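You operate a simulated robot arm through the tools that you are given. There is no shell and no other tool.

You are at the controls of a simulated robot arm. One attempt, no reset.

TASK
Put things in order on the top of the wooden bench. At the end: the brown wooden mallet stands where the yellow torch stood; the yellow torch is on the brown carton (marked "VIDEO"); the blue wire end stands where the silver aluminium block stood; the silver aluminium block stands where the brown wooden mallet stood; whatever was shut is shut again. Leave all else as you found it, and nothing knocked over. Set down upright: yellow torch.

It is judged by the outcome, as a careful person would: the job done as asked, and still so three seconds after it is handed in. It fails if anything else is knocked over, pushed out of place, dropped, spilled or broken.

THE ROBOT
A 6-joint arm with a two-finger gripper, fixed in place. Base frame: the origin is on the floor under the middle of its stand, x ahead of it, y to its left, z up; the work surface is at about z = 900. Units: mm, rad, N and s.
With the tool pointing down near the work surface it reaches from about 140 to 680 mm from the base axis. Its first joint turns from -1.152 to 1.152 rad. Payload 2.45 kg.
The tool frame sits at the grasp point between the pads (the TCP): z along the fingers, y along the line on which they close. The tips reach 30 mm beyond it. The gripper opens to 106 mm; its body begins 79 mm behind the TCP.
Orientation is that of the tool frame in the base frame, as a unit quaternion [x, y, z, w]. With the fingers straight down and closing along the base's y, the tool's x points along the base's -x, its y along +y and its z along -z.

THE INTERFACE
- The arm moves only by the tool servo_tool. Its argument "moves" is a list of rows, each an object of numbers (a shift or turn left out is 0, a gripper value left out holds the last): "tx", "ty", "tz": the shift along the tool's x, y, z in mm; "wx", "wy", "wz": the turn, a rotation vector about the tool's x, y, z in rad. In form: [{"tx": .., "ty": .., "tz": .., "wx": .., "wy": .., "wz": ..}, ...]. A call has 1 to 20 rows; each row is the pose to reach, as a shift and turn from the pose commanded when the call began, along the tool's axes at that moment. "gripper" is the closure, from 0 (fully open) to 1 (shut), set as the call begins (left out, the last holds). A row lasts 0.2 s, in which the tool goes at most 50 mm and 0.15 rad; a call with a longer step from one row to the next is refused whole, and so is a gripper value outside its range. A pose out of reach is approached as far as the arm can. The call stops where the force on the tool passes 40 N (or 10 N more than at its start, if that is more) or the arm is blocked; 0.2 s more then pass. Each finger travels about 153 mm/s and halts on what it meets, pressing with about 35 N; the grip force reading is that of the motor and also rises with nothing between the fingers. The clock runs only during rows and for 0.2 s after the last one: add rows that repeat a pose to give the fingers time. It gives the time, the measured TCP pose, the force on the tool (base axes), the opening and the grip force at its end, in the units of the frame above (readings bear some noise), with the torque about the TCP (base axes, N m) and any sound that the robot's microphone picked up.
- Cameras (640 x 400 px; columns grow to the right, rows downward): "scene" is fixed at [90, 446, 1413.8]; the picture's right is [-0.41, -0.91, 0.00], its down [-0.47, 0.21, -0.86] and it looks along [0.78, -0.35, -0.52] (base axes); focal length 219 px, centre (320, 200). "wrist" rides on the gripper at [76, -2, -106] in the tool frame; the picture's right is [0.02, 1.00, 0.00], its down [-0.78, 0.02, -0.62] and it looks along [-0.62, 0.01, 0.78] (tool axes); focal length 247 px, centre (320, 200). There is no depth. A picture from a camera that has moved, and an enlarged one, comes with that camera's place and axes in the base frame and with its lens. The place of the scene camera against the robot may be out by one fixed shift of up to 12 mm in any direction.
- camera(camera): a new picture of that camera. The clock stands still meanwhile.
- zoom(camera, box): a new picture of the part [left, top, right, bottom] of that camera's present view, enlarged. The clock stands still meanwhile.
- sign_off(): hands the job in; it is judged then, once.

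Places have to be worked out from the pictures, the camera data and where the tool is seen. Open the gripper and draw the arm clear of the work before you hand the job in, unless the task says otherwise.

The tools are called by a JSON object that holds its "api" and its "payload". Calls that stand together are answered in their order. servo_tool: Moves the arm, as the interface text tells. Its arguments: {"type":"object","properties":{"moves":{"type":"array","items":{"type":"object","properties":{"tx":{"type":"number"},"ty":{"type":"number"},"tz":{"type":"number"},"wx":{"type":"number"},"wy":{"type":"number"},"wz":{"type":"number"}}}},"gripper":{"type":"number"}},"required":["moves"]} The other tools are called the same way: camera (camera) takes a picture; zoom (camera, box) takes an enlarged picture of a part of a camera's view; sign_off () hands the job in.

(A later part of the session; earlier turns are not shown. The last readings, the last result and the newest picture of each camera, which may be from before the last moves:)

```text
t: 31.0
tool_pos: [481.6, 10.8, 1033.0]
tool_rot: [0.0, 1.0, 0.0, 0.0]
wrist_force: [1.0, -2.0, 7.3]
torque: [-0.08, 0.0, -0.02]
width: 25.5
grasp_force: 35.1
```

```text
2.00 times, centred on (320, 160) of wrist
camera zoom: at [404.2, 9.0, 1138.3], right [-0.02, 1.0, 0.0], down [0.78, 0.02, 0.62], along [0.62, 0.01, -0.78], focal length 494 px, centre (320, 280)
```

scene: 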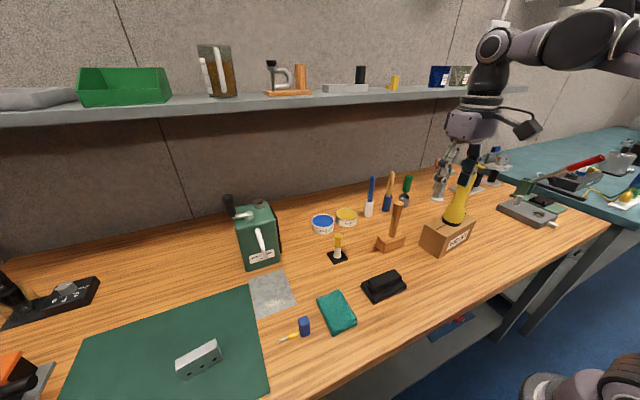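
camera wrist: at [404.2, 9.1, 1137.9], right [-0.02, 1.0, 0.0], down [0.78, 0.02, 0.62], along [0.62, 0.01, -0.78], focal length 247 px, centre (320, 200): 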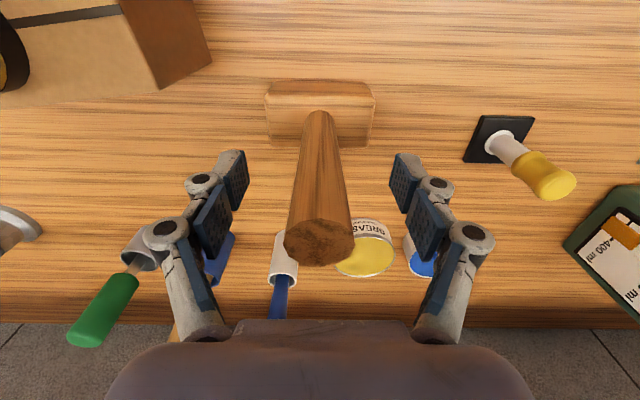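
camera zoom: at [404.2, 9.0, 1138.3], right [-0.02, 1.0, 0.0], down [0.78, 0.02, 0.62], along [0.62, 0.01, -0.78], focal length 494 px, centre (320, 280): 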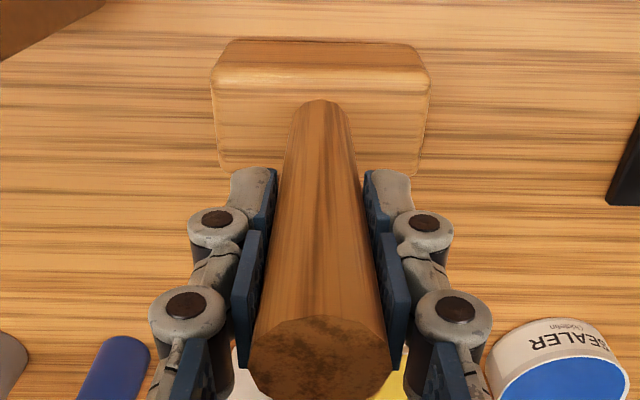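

Gripped at width 25.5, TCP z≈1032.5 (base 132.5 mm below). I'll lift and verify.

{"api": "servo_tool", "payload": {"moves": [{"tz": -8}, {"tz": -18}, {"tz": -28}, {"tz": -28}], "gripper": 1}}

{"api": "zoom", "payload": {"camera": "scene", "box": [340, 100, 500, 270]}}

{"api": "camera", "payload": {"camera": "wrist"}}

```text
t: 32.0
tool_pos: [481.3, 10.6, 1058.4]
tool_rot: [0.0, 1.0, 0.0, 0.001]
wrist_force: [-0.4, -0.5, -3.4]
torque: [0.0, 0.02, -0.03]
width: 25.6
grasp_force: 34.8
```

```text
2.35 times, centred on (420, 185) of scene
camera zoom: at [90.0, 446.0, 1413.8], right [-0.41, -0.91, 0.0], down [-0.47, 0.21, -0.86], along [0.78, -0.35, -0.52], focal length 515 px, centre (85, 235)
```

zoom: 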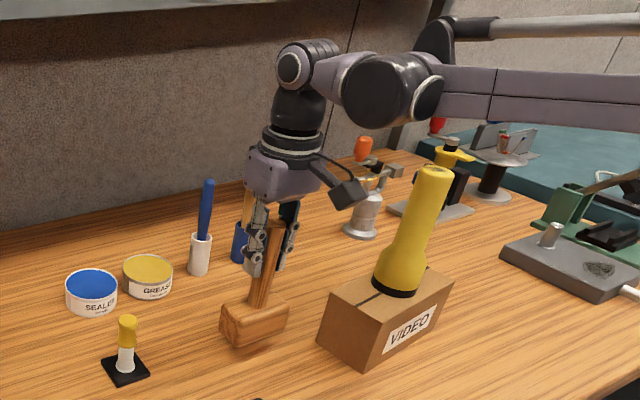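

```text
taken
camera wrist: at [404.7, 8.9, 1165.1], right [-0.02, 1.0, 0.0], down [0.78, 0.02, 0.62], along [0.62, 0.01, -0.78], focal length 247 px, centre (320, 200)
```

wrist: 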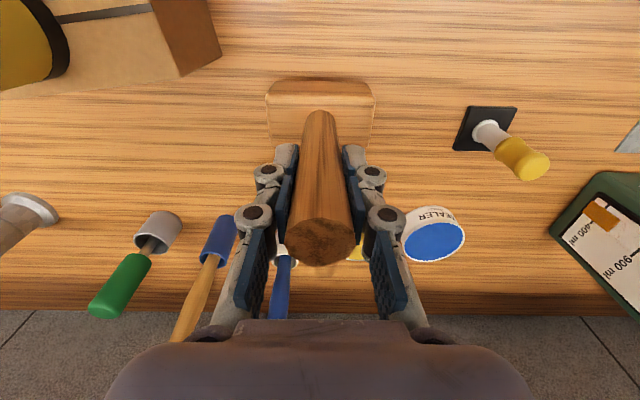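

The mallet is held (3.4 N) and upright. I'll carry it around the robot side of the carton and torch at z≈1110 (its base about 978) toward the torch's old spot.

{"api": "servo_tool", "payload": {"moves": [{"tz": -41.6}, {"tx": 36, "ty": -2, "tz": -46}, {"tx": 72, "ty": -4, "tz": -50}, {"tx": 108, "ty": -6, "tz": -52}, {"tx": 144, "ty": -8, "tz": -52}, {"tx": 181, "ty": -10.6, "tz": -52}, {"tx": 195, "ty": -44, "tz": -52}, {"tx": 208, "ty": -77.5, "tz": -52}, {"tx": 221, "ty": -110.6, "tz": -52}, {"tx": 224.5, "ty": -144, "tz": -52}, {"tx": 228, "ty": -177, "tz": -52}, {"tx": 231, "ty": -210.6, "tz": -52}, {"tx": 218, "ty": -244, "tz": -52}, {"tx": 204.5, "ty": -277, "tz": -52}, {"tx": 191, "ty": -310.6, "tz": -52}, {"tx": 161, "ty": -330.6, "tz": -52}, {"tx": 131, "ty": -350.6, "tz": -52}, {"tx": 101, "ty": -370.6, "tz": -52}, {"tx": 101, "ty": -370.6, "tz": -52}], "gripper": 1}}

{"api": "camera", "payload": {"camera": "wrist"}}

{"api": "camera", "payload": {"camera": "scene"}}

```text
t: 36.0
tool_pos: [381.5, -357.8, 1110.7]
tool_rot: [0.001, 1.0, 0.001, 0.001]
wrist_force: [1.0, 0.2, -2.8]
torque: [-0.01, -0.01, -0.01]
width: 25.7
grasp_force: 34.9
```

```text
taken
camera wrist: at [304.0, -359.9, 1217.6], right [-0.02, 1.0, 0.0], down [0.78, 0.02, 0.62], along [0.62, 0.01, -0.78], focal length 247 px, centre (320, 200)
```

wrist: 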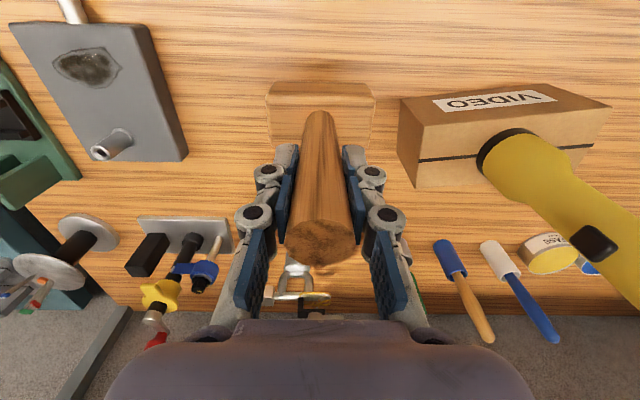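

```text
taken
```

scene: 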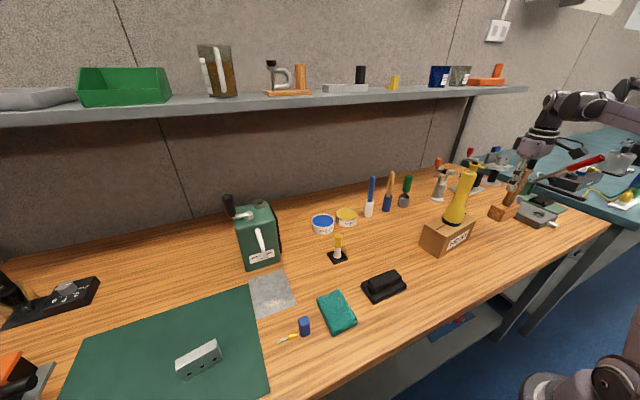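

The mallet is upright and the old torch spot is clear; the slab edge is about 95 mm beyond where the mallet head will be. I'll move out over the spot and lower to just above the bench.

{"api": "servo_tool", "payload": {"moves": [{"tx": -20, "ty": -10.5}, {"tx": -40, "ty": -21}, {"tx": -59, "ty": -31.5}, {"tx": -59, "ty": -31.5, "tz": 18}, {"tx": -59, "ty": -31.5, "tz": 36}, {"tx": -59, "ty": -31.5, "tz": 54}, {"tx": -59, "ty": -31.5, "tz": 70}, {"tx": -59, "ty": -31.5, "tz": 70}], "gripper": 1}}

{"api": "camera", "payload": {"camera": "wrist"}}

{"api": "zoom", "payload": {"camera": "scene", "box": [420, 120, 580, 260]}}

```text
t: 37.8
tool_pos: [441.7, -390.8, 1040.7]
tool_rot: [0.0, 1.0, -0.001, 0.0]
wrist_force: [0.1, -0.2, -3.1]
torque: [0.01, -0.01, -0.01]
width: 25.7
grasp_force: 35.3
```

```text
taken
camera wrist: at [364.0, -392.5, 1147.7], right [-0.02, 1.0, 0.0], down [0.78, 0.02, 0.62], along [0.62, 0.01, -0.78], focal length 247 px, centre (320, 200)
```

wrist: 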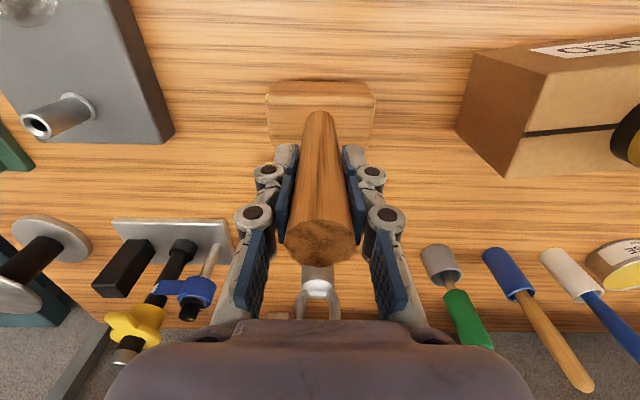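

```text
2.86 times, centred on (500, 190) of scene
camera zoom: at [90.0, 446.0, 1413.8], right [-0.41, -0.91, 0.0], down [-0.47, 0.21, -0.86], along [0.78, -0.35, -0.52], focal length 625 px, centre (-194, 229)
```

zoom: 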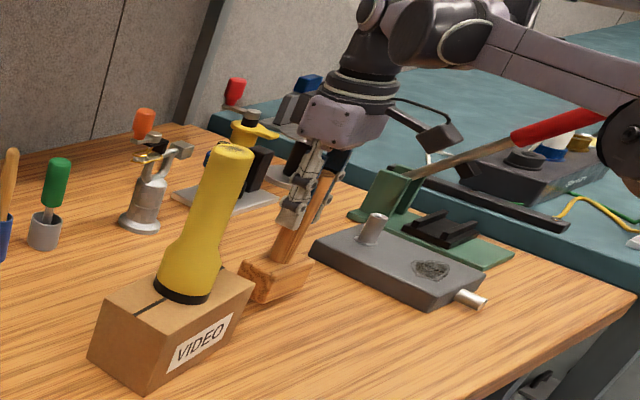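

About 8 mm above the bench. I'll lower in small steps to contact.

{"api": "servo_tool", "payload": {"moves": [{"tx": 0.8, "ty": 0.8, "tz": 2}, {"tx": 0.8, "ty": 0.8, "tz": 4}, {"tx": 0.8, "ty": 0.8, "tz": 6}, {"tx": 0.8, "ty": 0.8, "tz": 6}], "gripper": 1}}

{"api": "servo_tool", "payload": {"moves": [{"tz": 1}, {"tz": 2}, {"tz": 2}], "gripper": 1}}

```text
t: 38.8
tool_pos: [441.5, -390.3, 1034.7]
tool_rot: [0.0, 1.0, 0.0, 0.0]
wrist_force: [-0.7, 0.8, -4.0]
torque: [0.01, 0.02, 0.01]
width: 25.5
grasp_force: 35.1
```

```text
t: 39.6
tool_pos: [441.7, -391.1, 1032.8]
tool_rot: [0.0, 1.0, 0.0, 0.0]
wrist_force: [-0.5, 0.0, -3.6]
torque: [0.02, 0.0, -0.02]
width: 25.6
grasp_force: 35.7
```

No contact yet at 1032.8. I'll continue 1 mm at a time with a tiny sideways correction.

{"api": "servo_tool", "payload": {"moves": [{"tx": 1, "ty": 1.2, "tz": 0}, {"tx": 1, "ty": 1.2, "tz": 1}, {"tx": 1, "ty": 1.2, "tz": 1.5}, {"tx": 1, "ty": 1.2, "tz": 1.5}], "gripper": 1}}

```text
t: 40.6
tool_pos: [440.2, -389.5, 1031.1]
tool_rot: [-0.001, 1.0, -0.001, 0.0]
wrist_force: [5.6, -3.1, 17.2]
torque: [-0.03, -0.3, 0.01]
width: 25.5
grasp_force: 34.7
```

Contact at z≈1031. I'll relax upward 0.8 mm and open the gripper.

{"api": "servo_tool", "payload": {"moves": [{"tz": -0.8}, {"tz": -0.8}], "gripper": 1}}

{"api": "servo_tool", "payload": {"moves": [{"tz": 0}, {"tz": 0}, {"tz": 0}, {"tz": 0}], "gripper": 0.35}}

{"api": "camera", "payload": {"camera": "wrist"}}

{"api": "zoom", "payload": {"camera": "scene", "box": [420, 120, 580, 260]}}

```text
t: 41.2
tool_pos: [439.7, -389.1, 1031.0]
tool_rot: [0.0, 1.0, 0.0, 0.001]
wrist_force: [4.8, -0.8, 6.1]
torque: [-0.12, -0.44, -0.01]
width: 25.8
grasp_force: 35.0
```

```text
t: 42.2
tool_pos: [437.8, -389.4, 1032.1]
tool_rot: [-0.001, 1.0, 0.0, 0.0]
wrist_force: [0.8, 0.2, -1.1]
torque: [0.02, -0.02, 0.01]
width: 69.0
grasp_force: 0.0
```

```text
taken
camera wrist: at [361.7, -391.0, 1138.2], right [-0.02, 1.0, 0.0], down [0.78, 0.02, 0.62], along [0.62, 0.01, -0.78], focal length 247 px, centre (320, 200)
```

wrist: 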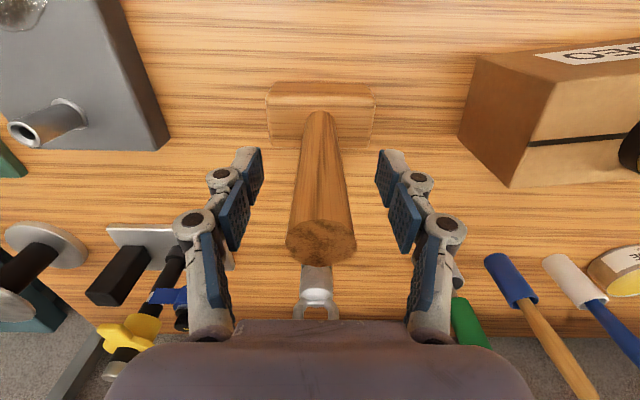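

```text
2.86 times, centred on (500, 190) of scene
camera zoom: at [90.0, 446.0, 1413.8], right [-0.41, -0.91, 0.0], down [-0.47, 0.21, -0.86], along [0.78, -0.35, -0.52], focal length 625 px, centre (-194, 229)
```

zoom: 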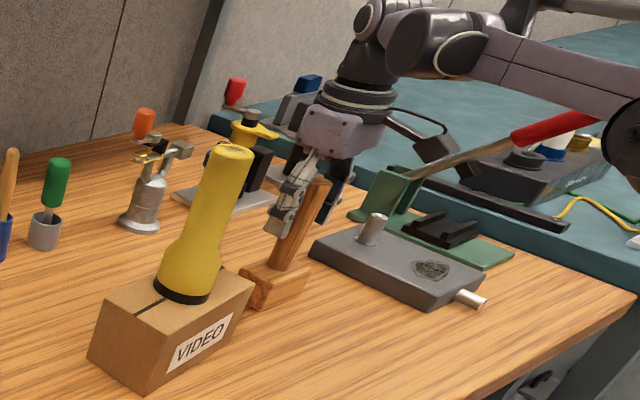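

The mallet stands with its head centred at ≈(438.7,-389.8), on the torch's old spot. I'll rise straight up off it and swing inward and across, well above the torch.

{"api": "servo_tool", "payload": {"moves": [{"tz": -20}, {"tz": -40}, {"tz": -60}, {"tz": -78}, {"tx": 27.6, "ty": 23.9, "tz": -86}, {"tx": 55, "ty": 47.8, "tz": -94}, {"tx": 82.7, "ty": 71.6, "tz": -102}, {"tx": 110, "ty": 95.5, "tz": -110}, {"tx": 137.8, "ty": 119.4, "tz": -118}, {"tx": 145.8, "ty": 153.4, "tz": -128}, {"tx": 153.8, "ty": 187.4, "tz": -138}, {"tx": 161.8, "ty": 221.4, "tz": -148}, {"tx": 169.8, "ty": 255.4, "tz": -158}, {"tx": 177.8, "ty": 289.4, "tz": -168}, {"tx": 181.8, "ty": 325.4, "tz": -168}, {"tx": 185.8, "ty": 361.4, "tz": -168}, {"tx": 189.8, "ty": 397.4, "tz": -168}, {"tx": 193.8, "ty": 433.4, "tz": -168}, {"tx": 197.8, "ty": 469.4, "tz": -168}], "gripper": 0.35}}

{"api": "camera", "payload": {"camera": "scene"}}

{"api": "camera", "payload": {"camera": "wrist"}}

```text
t: 46.2
tool_pos: [237.5, 79.4, 1198.6]
tool_rot: [0.0, 1.0, 0.0, 0.0]
wrist_force: [-0.2, 0.1, -0.2]
torque: [0.01, 0.04, -0.03]
width: 69.0
grasp_force: 0.0
```

```text
taken
```

scene: 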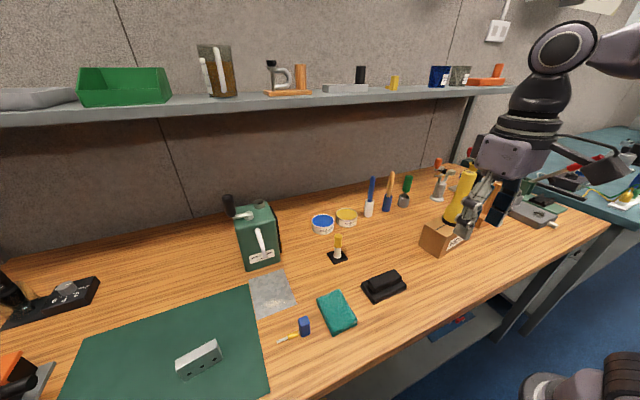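

```text
taken
camera wrist: at [160.5, 78.4, 1306.0], right [-0.02, 1.0, 0.0], down [0.78, 0.02, 0.62], along [0.62, 0.01, -0.78], focal length 247 px, centre (320, 200)
```

wrist: 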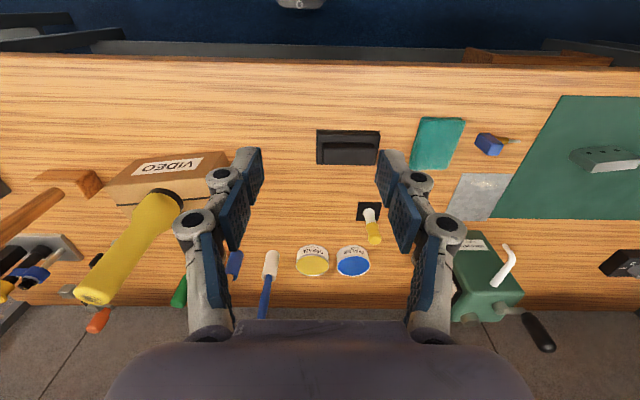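

All is in order so far. I'll continue to a viewpoint over the wire end and the aluminium block.

{"api": "servo_tool", "payload": {"moves": [{"ty": 40}, {"ty": 80}, {"ty": 120}, {"ty": 160}, {"ty": 200}, {"ty": 240}, {"ty": 280}, {"ty": 320, "tz": 10}, {"ty": 350, "tz": 30}, {"ty": 350, "tz": 30}], "gripper": 0.1}}

{"api": "camera", "payload": {"camera": "wrist"}}

{"api": "camera", "payload": {"camera": "scene"}}

```text
t: 48.4
tool_pos: [238.6, 431.8, 1170.0]
tool_rot: [0.001, 1.0, -0.001, 0.0]
wrist_force: [0.7, -0.3, -0.1]
torque: [0.01, -0.02, -0.01]
width: 95.7
grasp_force: 0.0
```

```text
taken
camera wrist: at [161.5, 429.6, 1275.5], right [-0.02, 1.0, 0.0], down [0.78, 0.02, 0.62], along [0.62, 0.01, -0.78], focal length 247 px, centre (320, 200)
```

wrist: 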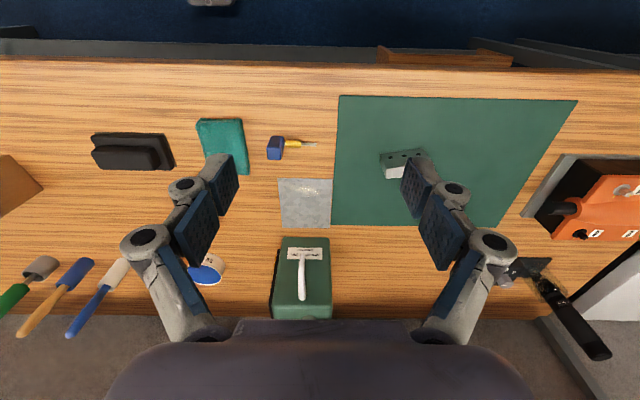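

```text
taken
```

scene: 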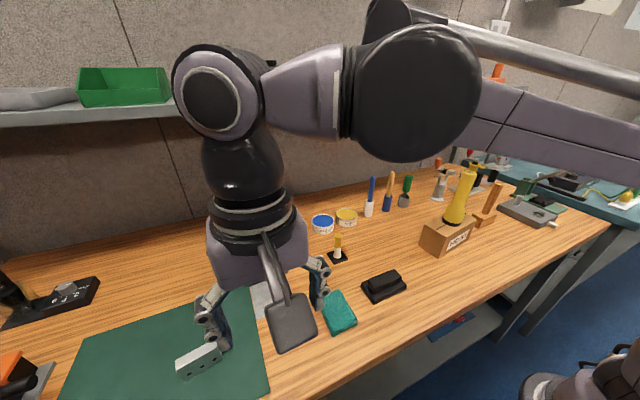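

A finger hides the block. I'll shift farther along +y to see it between the fingers.

{"api": "servo_tool", "payload": {"moves": [{"tx": 8, "ty": 30, "tz": 13}, {"tx": 16, "ty": 60, "tz": 26}, {"tx": 23, "ty": 90, "tz": 40}, {"tx": 23, "ty": 90, "tz": 40}], "gripper": 0}}

{"api": "camera", "payload": {"camera": "wrist"}}

{"api": "zoom", "payload": {"camera": "wrist", "box": [300, 100, 420, 200]}}

{"api": "zoom", "payload": {"camera": "wrist", "box": [120, 100, 270, 200]}}

```text
t: 49.4
tool_pos: [249.5, 505.1, 1130.9]
tool_rot: [0.0, 1.0, 0.0, 0.0]
wrist_force: [-0.3, 0.1, 0.2]
torque: [0.01, -0.02, -0.02]
width: 106.1
grasp_force: 0.1
out of reach, approached as far as the arm can: row 2, 3, 4
```

```text
taken
camera wrist: at [172.7, 503.6, 1237.7], right [-0.02, 1.0, 0.0], down [0.78, 0.02, 0.62], along [0.62, 0.01, -0.78], focal length 247 px, centre (320, 200)
```

wrist: 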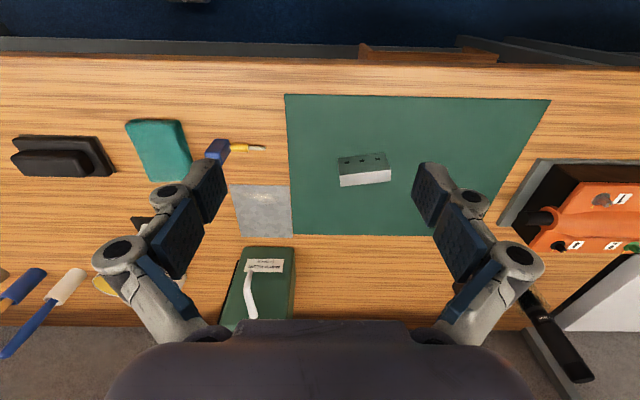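

```text
4.00 times, centred on (360, 150) of wrist
camera zoom: at [172.7, 503.6, 1237.7], right [-0.02, 1.0, 0.0], down [0.78, 0.02, 0.62], along [0.62, 0.01, -0.78], focal length 988 px, centre (160, 400)
```

zoom: 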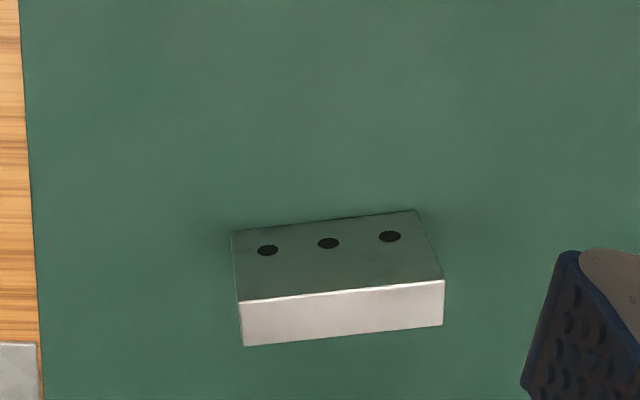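

```text
4.00 times, centred on (195, 150) of wrist
camera zoom: at [172.7, 503.6, 1237.7], right [-0.02, 1.0, 0.0], down [0.78, 0.02, 0.62], along [0.62, 0.01, -0.78], focal length 988 px, centre (820, 400)
```

zoom: 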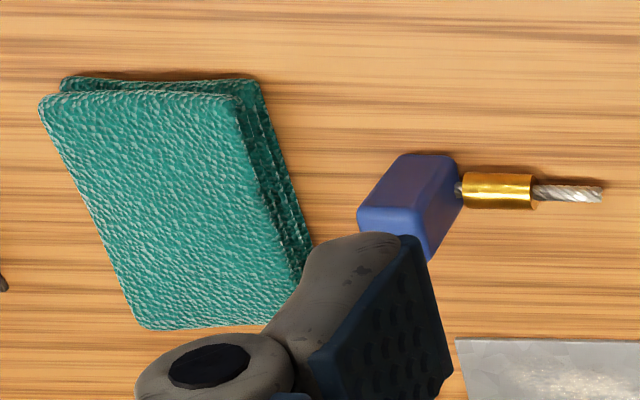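

The aluminium block measures about 69×18×49 mm, centred at ≈(360,571) with its long axis ≈9° off +y. That is radius 675, near the reach limit. I'll move inward and turn the tool so the fingers straddle its thin sides.

{"api": "servo_tool", "payload": {"moves": [{"tx": -7.5, "ty": -7, "tz": 2.5, "wz": -0.144}, {"tx": -15, "ty": -14, "tz": 5, "wz": -0.288}, {"tx": -22.6, "ty": -21, "tz": 7.5, "wz": -0.432}, {"tx": -30, "ty": -28, "tz": 10, "wz": -0.576}, {"tx": -37.7, "ty": -35, "tz": 12.5, "wz": -0.72}, {"tx": -45, "ty": -42, "tz": 15, "wz": -0.864}, {"tx": -52.8, "ty": -49.5, "tz": 17.5, "wz": -1.008}, {"tx": -60, "ty": -56.5, "tz": 20, "wz": -1.152}, {"tx": -67.9, "ty": -63.7, "tz": 22.5, "wz": -1.296}, {"tx": -75.4, "ty": -70.8, "tz": 25, "wz": -1.44}, {"tx": -83, "ty": -78, "tz": 27.5, "wz": -1.584}, {"tx": -90.5, "ty": -85, "tz": 30, "wz": -1.728}, {"tx": -90.5, "ty": -85, "tz": 30, "wz": -1.728}], "gripper": 0}}

{"api": "camera", "payload": {"camera": "wrist"}}

{"api": "camera", "payload": {"camera": "scene"}}

```text
t: 52.2
tool_pos: [338.8, 420.3, 1101.0]
tool_rot: [0.761, -0.648, 0.0, 0.001]
wrist_force: [-0.2, 0.2, 0.2]
torque: [0.0, 0.03, -0.02]
width: 105.7
grasp_force: 0.1
```

```text
taken
camera wrist: at [352.5, 345.4, 1207.6], right [-0.98, -0.18, 0.0], down [-0.14, 0.77, 0.62], along [-0.11, 0.61, -0.78], focal length 247 px, centre (320, 200)
```

wrist: 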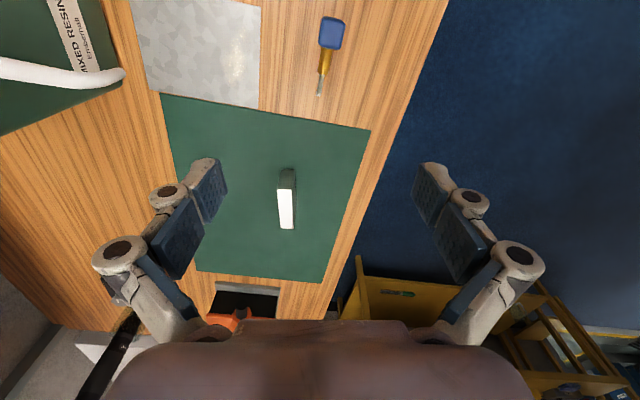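

```text
taken
```

scene: 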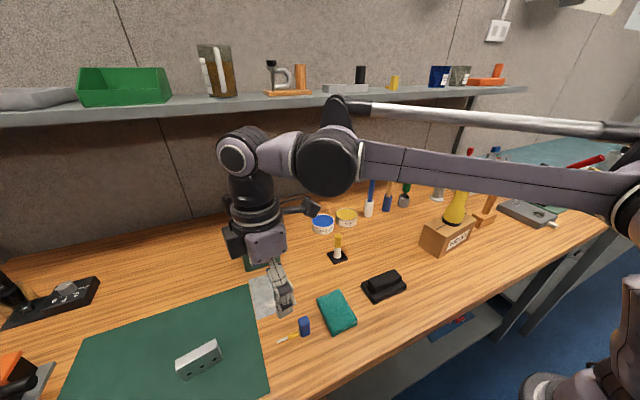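

Elbow-up and aligned along the block's length. I'll zoom on the block and the wire end from this view.

{"api": "zoom", "payload": {"camera": "wrist", "box": [240, 150, 340, 250]}}

{"api": "zoom", "payload": {"camera": "wrist", "box": [280, 0, 380, 110]}}

{"api": "zoom", "payload": {"camera": "scene", "box": [160, 310, 260, 390]}}

```text
4.00 times, centred on (290, 200) of wrist
camera zoom: at [352.5, 345.4, 1207.6], right [-0.98, -0.18, 0.0], down [-0.14, 0.77, 0.62], along [-0.11, 0.61, -0.78], focal length 988 px, centre (440, 200)
```

zoom: 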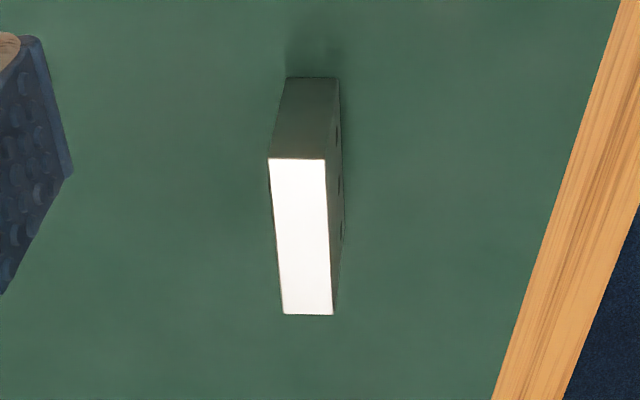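

```text
3.64 times, centred on (330, 55) of wrist
camera zoom: at [352.5, 345.4, 1207.6], right [-0.98, -0.18, 0.0], down [-0.14, 0.77, 0.62], along [-0.11, 0.61, -0.78], focal length 898 px, centre (284, 727)
```

zoom: 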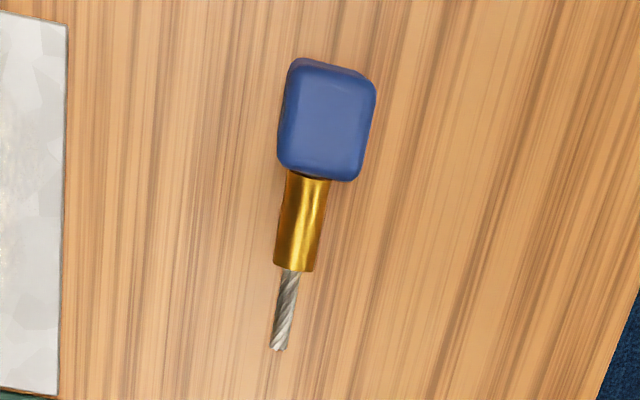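

```text
5.00 times, centred on (210, 350) of scene
camera zoom: at [90.0, 446.0, 1413.8], right [-0.41, -0.91, 0.0], down [-0.47, 0.21, -0.86], along [0.78, -0.35, -0.52], focal length 1094 px, centre (870, -550)
```

zoom: 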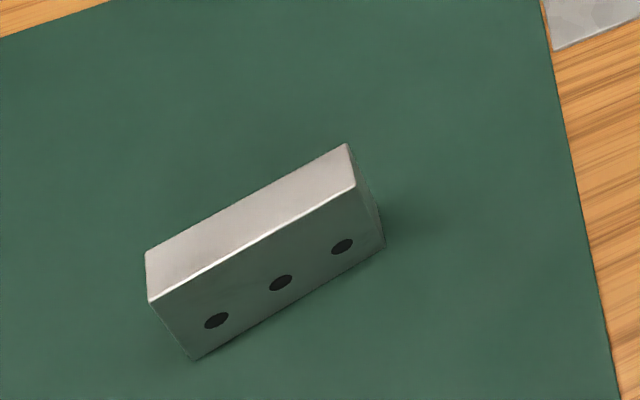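

Block confirmed: centre ≈(359.6,571.2), top z≈950, long axis 8.7°. I'll descend short of its near end (z≈942, fingertips ≈912), then slide the open fingers along its length.

{"api": "servo_tool", "payload": {"moves": [{"tx": -12.6, "ty": -15.3, "tz": 30}, {"tx": -25.2, "ty": -30.6, "tz": 61}, {"tx": -47.9, "ty": -37.3, "tz": 88}, {"tx": -70.6, "ty": -44, "tz": 116}, {"tx": -70.6, "ty": -44, "tz": 131}, {"tx": -70.6, "ty": -44, "tz": 146}, {"tx": -70.6, "ty": -44, "tz": 159}, {"tx": -70.6, "ty": -44, "tz": 159}], "gripper": 0}}

{"api": "camera", "payload": {"camera": "wrist"}}

{"api": "camera", "payload": {"camera": "scene"}}

```text
t: 54.0
tool_pos: [372.2, 495.4, 940.6]
tool_rot: [0.761, -0.648, 0.0, 0.0]
wrist_force: [0.0, -0.6, -0.2]
torque: [0.01, 0.05, -0.03]
width: 106.0
grasp_force: 0.1
```

```text
taken
camera wrist: at [384.5, 420.6, 1046.9], right [-0.98, -0.18, 0.0], down [-0.14, 0.77, 0.62], along [-0.11, 0.61, -0.78], focal length 247 px, centre (320, 200)
```

wrist: 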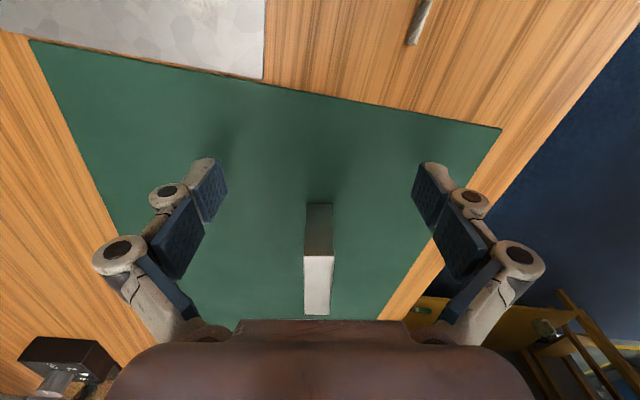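

```text
taken
```

scene: 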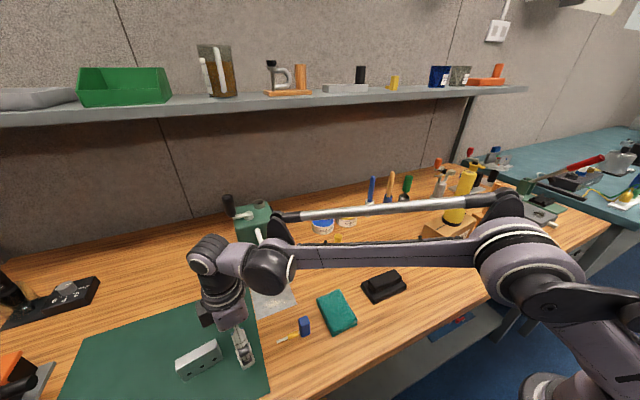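

The block lies centred between the open fingers' path. I'll slide along its length to its middle.

{"api": "servo_tool", "payload": {"moves": [{"tx": -13}, {"tx": -26}, {"tx": -39}, {"tx": -52}, {"tx": -65}, {"tx": -76.6}, {"tx": -76.6}], "gripper": 0}}

{"api": "camera", "payload": {"camera": "wrist"}}

{"api": "zoom", "payload": {"camera": "scene", "box": [130, 220, 330, 400]}}

```text
t: 55.6
tool_pos: [359.4, 574.1, 941.0]
tool_rot: [0.761, -0.649, 0.001, 0.0]
wrist_force: [-0.4, 0.4, 1.1]
torque: [0.03, -0.03, 0.0]
width: 106.1
grasp_force: 0.0
```

```text
taken
camera wrist: at [372.4, 498.0, 1047.5], right [-0.98, -0.18, 0.0], down [-0.14, 0.77, 0.62], along [-0.11, 0.61, -0.78], focal length 247 px, centre (320, 200)
```

wrist: 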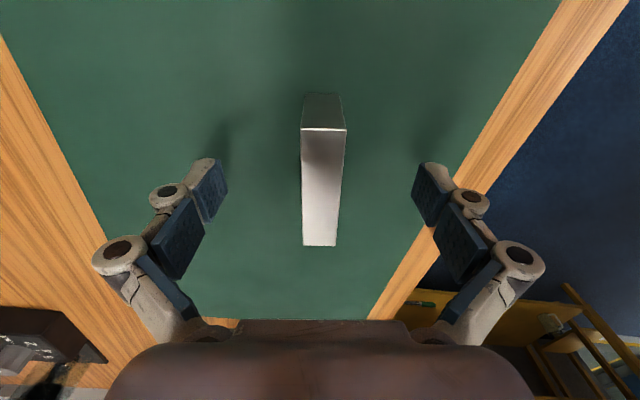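

```text
2.22 times, centred on (230, 310) of scene
camera zoom: at [89.9, 446.0, 1413.8], right [-0.41, -0.91, 0.0], down [-0.47, 0.21, -0.86], along [0.78, -0.35, -0.52], focal length 486 px, centre (520, -44)
```

zoom: 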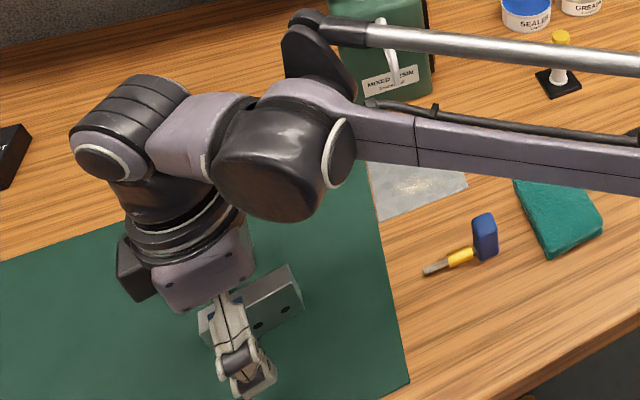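

The block is centred between the pads (measured centre ≈(358.5,572.3)). I'll close on it.

{"api": "servo_tool", "payload": {"moves": [{"tz": 0}, {"tz": 0}, {"tz": 0}, {"tz": 0}], "gripper": 1}}

{"api": "camera", "payload": {"camera": "wrist"}}

```text
t: 56.6
tool_pos: [359.6, 572.6, 941.9]
tool_rot: [0.762, -0.648, 0.0, 0.0]
wrist_force: [-1.7, 0.5, 13.5]
torque: [0.0, 0.15, 0.01]
width: 17.9
grasp_force: 34.9
```

```text
taken
camera wrist: at [372.3, 497.7, 1048.1], right [-0.98, -0.18, 0.0], down [-0.14, 0.77, 0.62], along [-0.11, 0.61, -0.78], focal length 247 px, centre (320, 200)
```

wrist: 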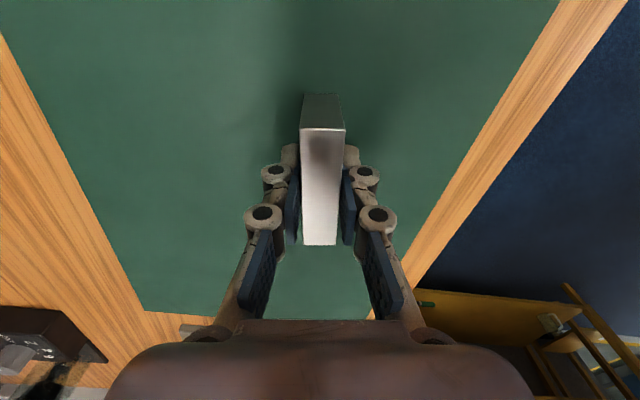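

Gripped (17.9 mm). I'll lift slightly and check.

{"api": "servo_tool", "payload": {"moves": [{"tz": -6}, {"tz": -12}, {"tz": -18}, {"tz": -18}], "gripper": 1}}

{"api": "camera", "payload": {"camera": "wrist"}}

```text
t: 57.6
tool_pos: [359.8, 573.9, 958.9]
tool_rot: [0.761, -0.649, 0.0, 0.001]
wrist_force: [0.8, -0.2, -2.2]
torque: [-0.02, 0.01, -0.03]
width: 18.4
grasp_force: 34.6
```

```text
taken
camera wrist: at [371.6, 498.2, 1065.6], right [-0.98, -0.18, 0.0], down [-0.14, 0.77, 0.62], along [-0.11, 0.61, -0.78], focal length 247 px, centre (320, 200)
```

wrist: 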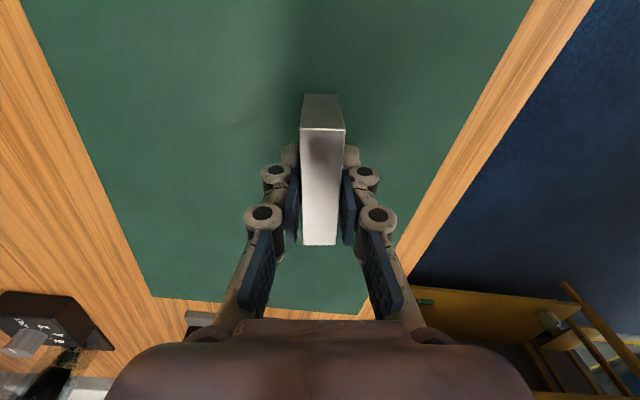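

Held (≈2.2 N). I'll carry it inward and across at z≈1060 (block bottom ≈1019) to above the mallet's old spot.

{"api": "servo_tool", "payload": {"moves": [{"tx": 23.3, "ty": 10.4, "tz": -17}, {"tx": 46.5, "ty": 20.9, "tz": -34}, {"tx": 69.8, "ty": 31.3, "tz": -51}, {"tx": 103.9, "ty": 39.4, "tz": -63.5}, {"tx": 138, "ty": 47.5, "tz": -76}, {"tx": 172.1, "ty": 55.5, "tz": -88.5}, {"tx": 206.2, "ty": 63.6, "tz": -101}, {"tx": 248.6, "ty": 64.4, "tz": -101}, {"tx": 290.9, "ty": 65.2, "tz": -101}, {"tx": 333.3, "ty": 66, "tz": -101}, {"tx": 375.6, "ty": 66.8, "tz": -101}, {"tx": 418, "ty": 67.6, "tz": -101}, {"tx": 449.4, "ty": 48.3, "tz": -101}, {"tx": 480.7, "ty": 29, "tz": -101}, {"tx": 512.1, "ty": 9.8, "tz": -101}, {"tx": 543.4, "ty": -9.5, "tz": -101}, {"tx": 574.8, "ty": -28.8, "tz": -101}, {"tx": 574.8, "ty": -28.8, "tz": -101}], "gripper": 1}}

{"api": "camera", "payload": {"camera": "wrist"}}

{"api": "camera", "payload": {"camera": "scene"}}

```text
t: 61.4
tool_pos: [476.1, 10.4, 1057.9]
tool_rot: [0.761, -0.649, 0.0, 0.0]
wrist_force: [0.1, -0.2, -1.7]
torque: [-0.01, 0.0, -0.02]
width: 18.3
grasp_force: 35.2
```

```text
taken
camera wrist: at [489.2, -64.3, 1165.4], right [-0.98, -0.18, 0.0], down [-0.14, 0.77, 0.62], along [-0.11, 0.61, -0.78], focal length 247 px, centre (320, 200)
```

wrist: 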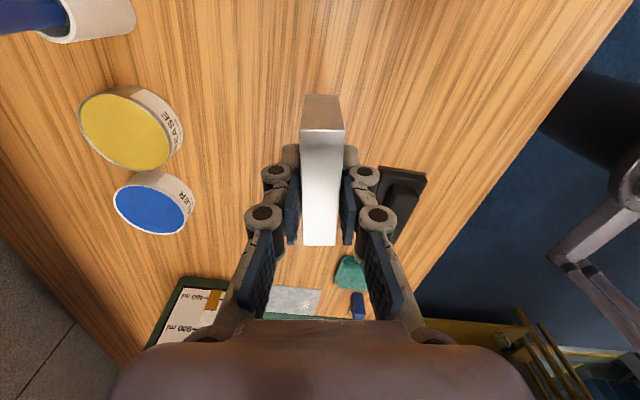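

```text
taken
```

scene: 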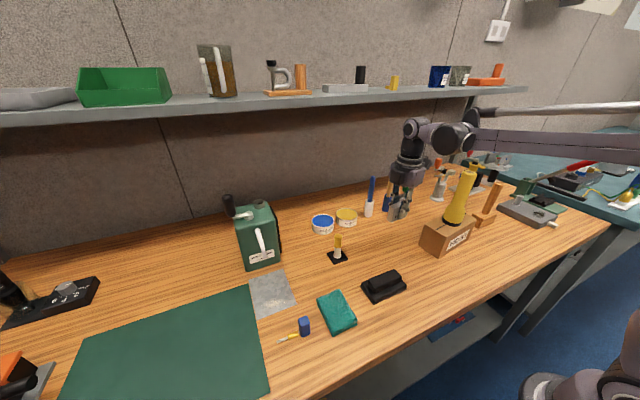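

Over the spot at (476,10.4). I'll correct +4 mm in x and lower to a few mm above the bench.

{"api": "servo_tool", "payload": {"moves": [{"tx": 0.7, "ty": -4.3, "tz": 15}, {"tx": 0.7, "ty": -4.3, "tz": 35}, {"tx": 0.7, "ty": -4.3, "tz": 55}, {"tx": 0.7, "ty": -4.3, "tz": 75}, {"tx": 0.7, "ty": -4.3, "tz": 93}, {"tx": 0.7, "ty": -4.3, "tz": 108}, {"tx": 0.7, "ty": -4.3, "tz": 108}], "gripper": 1}}

{"api": "camera", "payload": {"camera": "wrist"}}

{"api": "zoom", "payload": {"camera": "scene", "box": [340, 140, 500, 280]}}

```text
t: 63.0
tool_pos: [483.7, 9.4, 951.8]
tool_rot: [0.761, -0.649, -0.001, -0.001]
wrist_force: [-0.7, 0.3, -1.9]
torque: [0.01, -0.05, -0.02]
width: 18.1
grasp_force: 35.2
```

```text
taken
camera wrist: at [496.3, -64.9, 1059.1], right [-0.98, -0.18, 0.0], down [-0.14, 0.77, 0.62], along [-0.11, 0.61, -0.78], focal length 247 px, centre (320, 200)
```

wrist: 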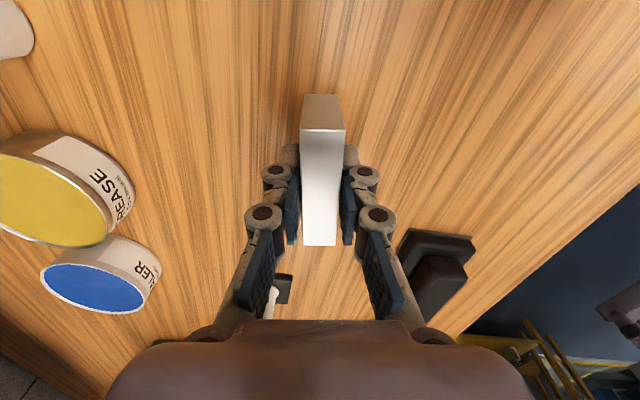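

```text
2.86 times, centred on (420, 210) of scene
camera zoom: at [90.0, 446.0, 1413.8], right [-0.41, -0.91, 0.0], down [-0.47, 0.21, -0.86], along [0.78, -0.35, -0.52], focal length 625 px, centre (34, 171)
```

zoom: 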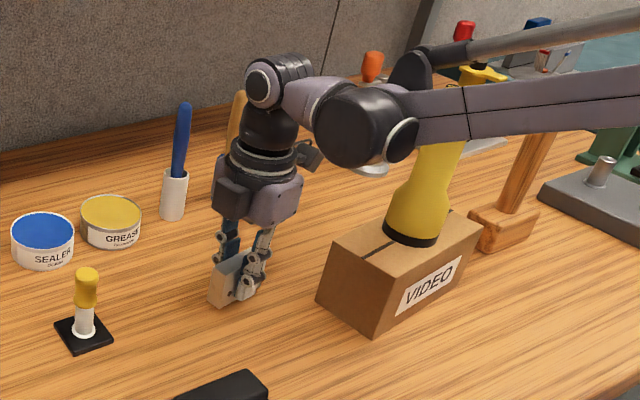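

About 10 mm above the bench, slightly long in x. I'll trim 2 mm back and lower gently.

{"api": "servo_tool", "payload": {"moves": [{"tx": -1, "ty": 1.9, "tz": 2}, {"tx": -1, "ty": 1.9, "tz": 4}, {"tx": -1, "ty": 1.9, "tz": 6.5}, {"tx": -1, "ty": 1.9, "tz": 6.5}], "gripper": 1}}

{"api": "servo_tool", "payload": {"moves": [{"tz": 1}, {"tz": 2}, {"tz": 2}], "gripper": 1}}

```text
t: 64.0
tool_pos: [480.5, 11.0, 944.8]
tool_rot: [0.762, -0.648, 0.0, 0.0]
wrist_force: [-0.6, -0.4, -2.6]
torque: [0.01, -0.02, 0.0]
width: 18.3
grasp_force: 34.4
```

```text
t: 64.8
tool_pos: [480.4, 11.8, 944.6]
tool_rot: [0.761, -0.648, 0.0, 0.0]
wrist_force: [-0.7, 0.4, -1.9]
torque: [-0.03, 0.0, 0.04]
width: 18.2
grasp_force: 34.8
```

No contact yet; I'll continue down in 1 mm steps.

{"api": "servo_tool", "payload": {"moves": [{"tz": 1}, {"tz": 2}, {"tz": 2}], "gripper": 1}}

```text
t: 65.6
tool_pos: [480.9, 10.1, 942.9]
tool_rot: [0.761, -0.649, 0.001, -0.001]
wrist_force: [0.2, -0.4, -1.7]
torque: [-0.01, 0.0, 0.01]
width: 18.3
grasp_force: 35.2
```

Still free at z≈943. Another small step.

{"api": "servo_tool", "payload": {"moves": [{"tz": 1}, {"tz": 1.5}, {"tz": 1.5}], "gripper": 1}}

```text
t: 66.4
tool_pos: [481.5, 9.5, 941.5]
tool_rot: [0.761, -0.649, 0.0, 0.0]
wrist_force: [-1.0, -0.9, -2.0]
torque: [-0.01, 0.0, 0.01]
width: 18.1
grasp_force: 35.0
```

{"api": "servo_tool", "payload": {"moves": [{"tz": 1}, {"tz": 1.5}, {"tz": 1.5}], "gripper": 1}}

```text
t: 67.2
tool_pos: [481.4, 10.6, 939.3]
tool_rot: [0.761, -0.649, 0.001, 0.0]
wrist_force: [-0.8, 0.6, -2.1]
torque: [-0.04, 0.03, 0.02]
width: 18.2
grasp_force: 35.1
```

Still free at 939; the mat under the block evidently had some thickness. I'll continue.

{"api": "servo_tool", "payload": {"moves": [{"tz": 0.5}, {"tz": 1}, {"tz": 1}], "gripper": 1}}

```text
t: 68.0
tool_pos: [480.9, 10.9, 938.6]
tool_rot: [0.761, -0.649, 0.0, 0.0]
wrist_force: [0.0, 0.6, -2.4]
torque: [0.02, 0.0, 0.01]
width: 18.2
grasp_force: 34.8
```

{"api": "zoom", "payload": {"camera": "scene", "box": [370, 200, 430, 240]}}

{"api": "zoom", "payload": {"camera": "wrist", "box": [280, 70, 370, 150]}}

```text
10.00 times, centred on (400, 220) of scene
camera zoom: at [90.0, 446.0, 1413.8], right [-0.41, -0.91, 0.0], down [-0.47, 0.21, -0.86], along [0.78, -0.35, -0.52], focal length 2188 px, centre (-480, 0)
```

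zoom: 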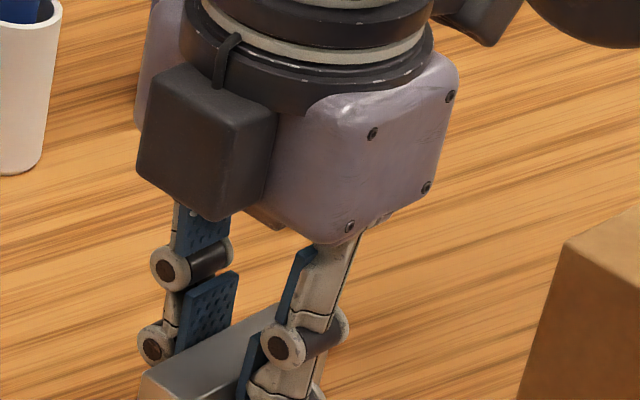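

```text
5.00 times, centred on (325, 110) of wrist
camera zoom: at [493.5, -64.0, 1045.2], right [-0.98, -0.18, 0.0], down [-0.14, 0.77, 0.62], along [-0.11, 0.61, -0.78], focal length 1235 px, centre (295, 650)
```

zoom: 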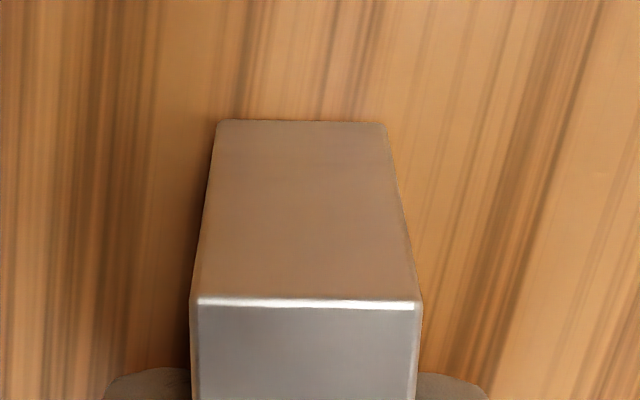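

That view cuts off the bottom edge. I'll look at the base of the block from the scene camera.

{"api": "zoom", "payload": {"camera": "scene", "box": [370, 215, 430, 265]}}

{"api": "servo_tool", "payload": {"moves": [{"tz": 0.5}, {"tz": 1}, {"tz": 1}], "gripper": 1}}

```text
8.00 times, centred on (400, 240) of scene
camera zoom: at [90.0, 446.0, 1413.8], right [-0.41, -0.91, 0.0], down [-0.47, 0.21, -0.86], along [0.78, -0.35, -0.52], focal length 1750 px, centre (-320, -120)
```

zoom: 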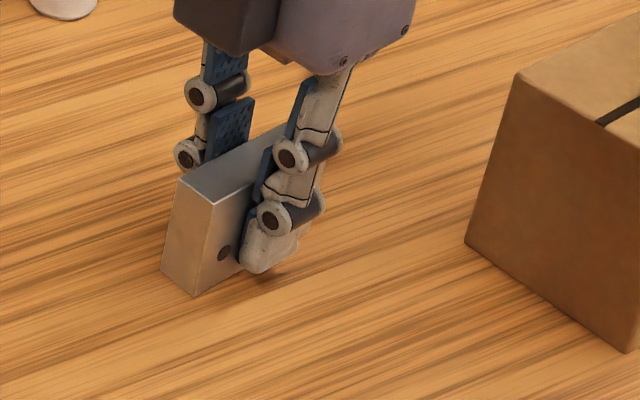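

```text
t: 68.8
tool_pos: [480.9, 10.8, 938.2]
tool_rot: [0.761, -0.649, 0.001, 0.0]
wrist_force: [6.7, 3.6, 26.9]
torque: [0.16, -0.17, 0.01]
width: 18.3
grasp_force: 34.6
```

Contact (27 N) at z≈938. I'll ease up 0.8 mm and open.

{"api": "servo_tool", "payload": {"moves": [{"tz": -0.8}, {"tz": -0.8}], "gripper": 1}}

{"api": "servo_tool", "payload": {"moves": [{"tz": 0}, {"tz": 0}, {"tz": 0}, {"tz": 0}], "gripper": 0.3}}

{"api": "camera", "payload": {"camera": "wrist"}}

{"api": "zoom", "payload": {"camera": "scene", "box": [350, 180, 470, 270]}}

```text
t: 69.4
tool_pos: [481.3, 11.5, 938.1]
tool_rot: [0.761, -0.649, 0.0, 0.0]
wrist_force: [6.0, 3.0, 25.8]
torque: [0.23, -0.19, -0.03]
width: 18.3
grasp_force: 34.9
```

```text
t: 70.4
tool_pos: [479.8, 10.5, 937.8]
tool_rot: [0.761, -0.649, 0.0, 0.0]
wrist_force: [0.2, 0.2, 0.0]
torque: [0.0, -0.01, -0.05]
width: 74.2
grasp_force: 0.1
```

```text
taken
camera wrist: at [493.3, -64.4, 1044.5], right [-0.98, -0.18, 0.0], down [-0.14, 0.77, 0.62], along [-0.11, 0.61, -0.78], focal length 247 px, centre (320, 200)
```

wrist: 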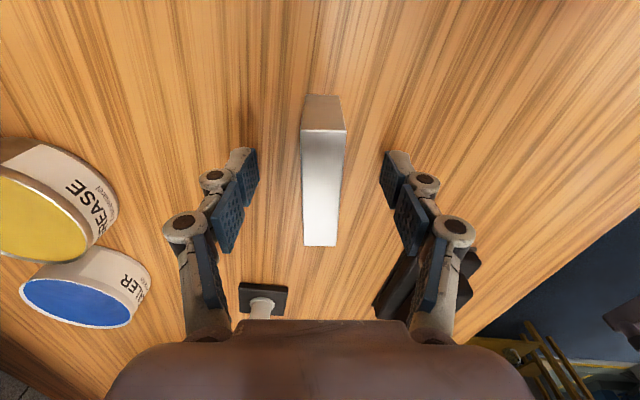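

```text
4.44 times, centred on (410, 225) of scene
camera zoom: at [90.0, 446.0, 1413.8], right [-0.41, -0.91, 0.0], down [-0.47, 0.21, -0.86], along [0.78, -0.35, -0.52], focal length 972 px, centre (-80, 89)
```

zoom: 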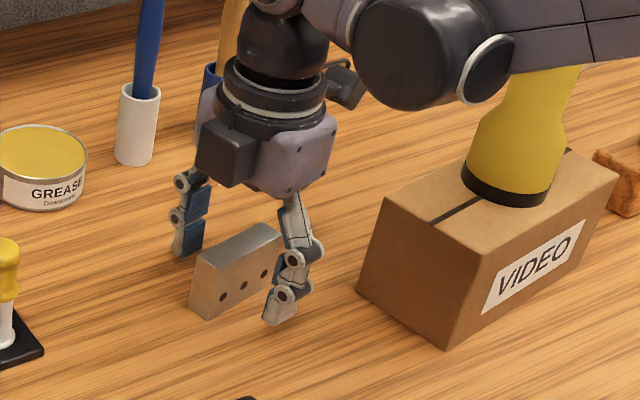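

The block stands at the mallet's old spot, centred ≈(479.5,9). I'll rise clear and go to a viewpoint over the wire end, turning so the fingers will close along x, across the wire.

{"api": "servo_tool", "payload": {"moves": [{"tz": -20}, {"tz": -50}, {"tz": -80}, {"tz": -112}, {"tx": -37.4, "ty": 9.1, "tz": -115.3, "wz": 0.0174}, {"tx": -74.7, "ty": 18.2, "tz": -118.7, "wz": 0.0349}, {"tx": -112.1, "ty": 27.3, "tz": -122, "wz": 0.0523}, {"tx": -149.5, "ty": 36.4, "tz": -125.3, "wz": 0.0698}, {"tx": -186.8, "ty": 45.4, "tz": -128.7, "wz": 0.0872}, {"tx": -224.2, "ty": 54.5, "tz": -132, "wz": 0.1047}, {"tx": -261.6, "ty": 63.6, "tz": -135.3, "wz": 0.1221}, {"tx": -298.9, "ty": 72.7, "tz": -138.7, "wz": 0.1396}, {"tx": -336.3, "ty": 81.8, "tz": -142, "wz": 0.157}, {"tx": -336.3, "ty": 81.8, "tz": -142, "wz": 0.157}], "gripper": 0.3}}

{"api": "camera", "payload": {"camera": "wrist"}}

{"api": "camera", "payload": {"camera": "scene"}}

```text
t: 73.4
tool_pos: [350.6, 331.4, 1078.7]
tool_rot: [-0.707, 0.707, 0.0, 0.0]
wrist_force: [0.5, 0.4, -0.3]
torque: [0.0, -0.01, 0.01]
width: 74.2
grasp_force: 0.1
```

```text
taken
camera wrist: at [350.4, 255.7, 1184.7], right [-1.0, -0.02, 0.0], down [-0.02, 0.78, 0.62], along [-0.01, 0.62, -0.78], focal length 247 px, centre (320, 200)
```

wrist: 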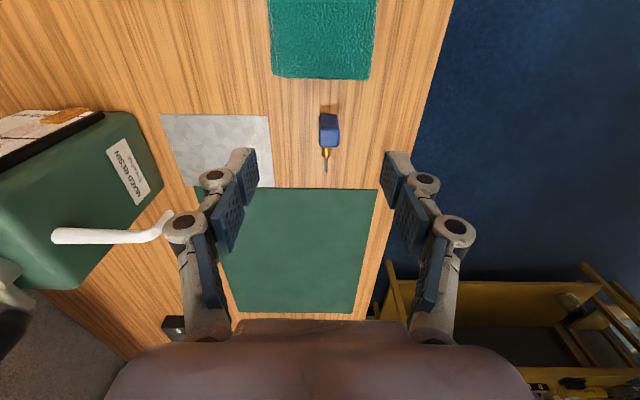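

```text
taken
```

scene: 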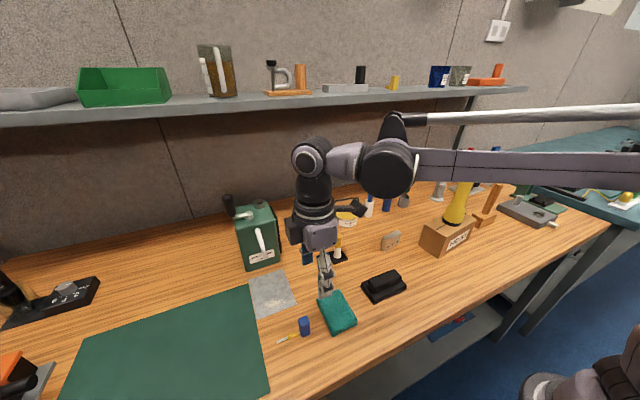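

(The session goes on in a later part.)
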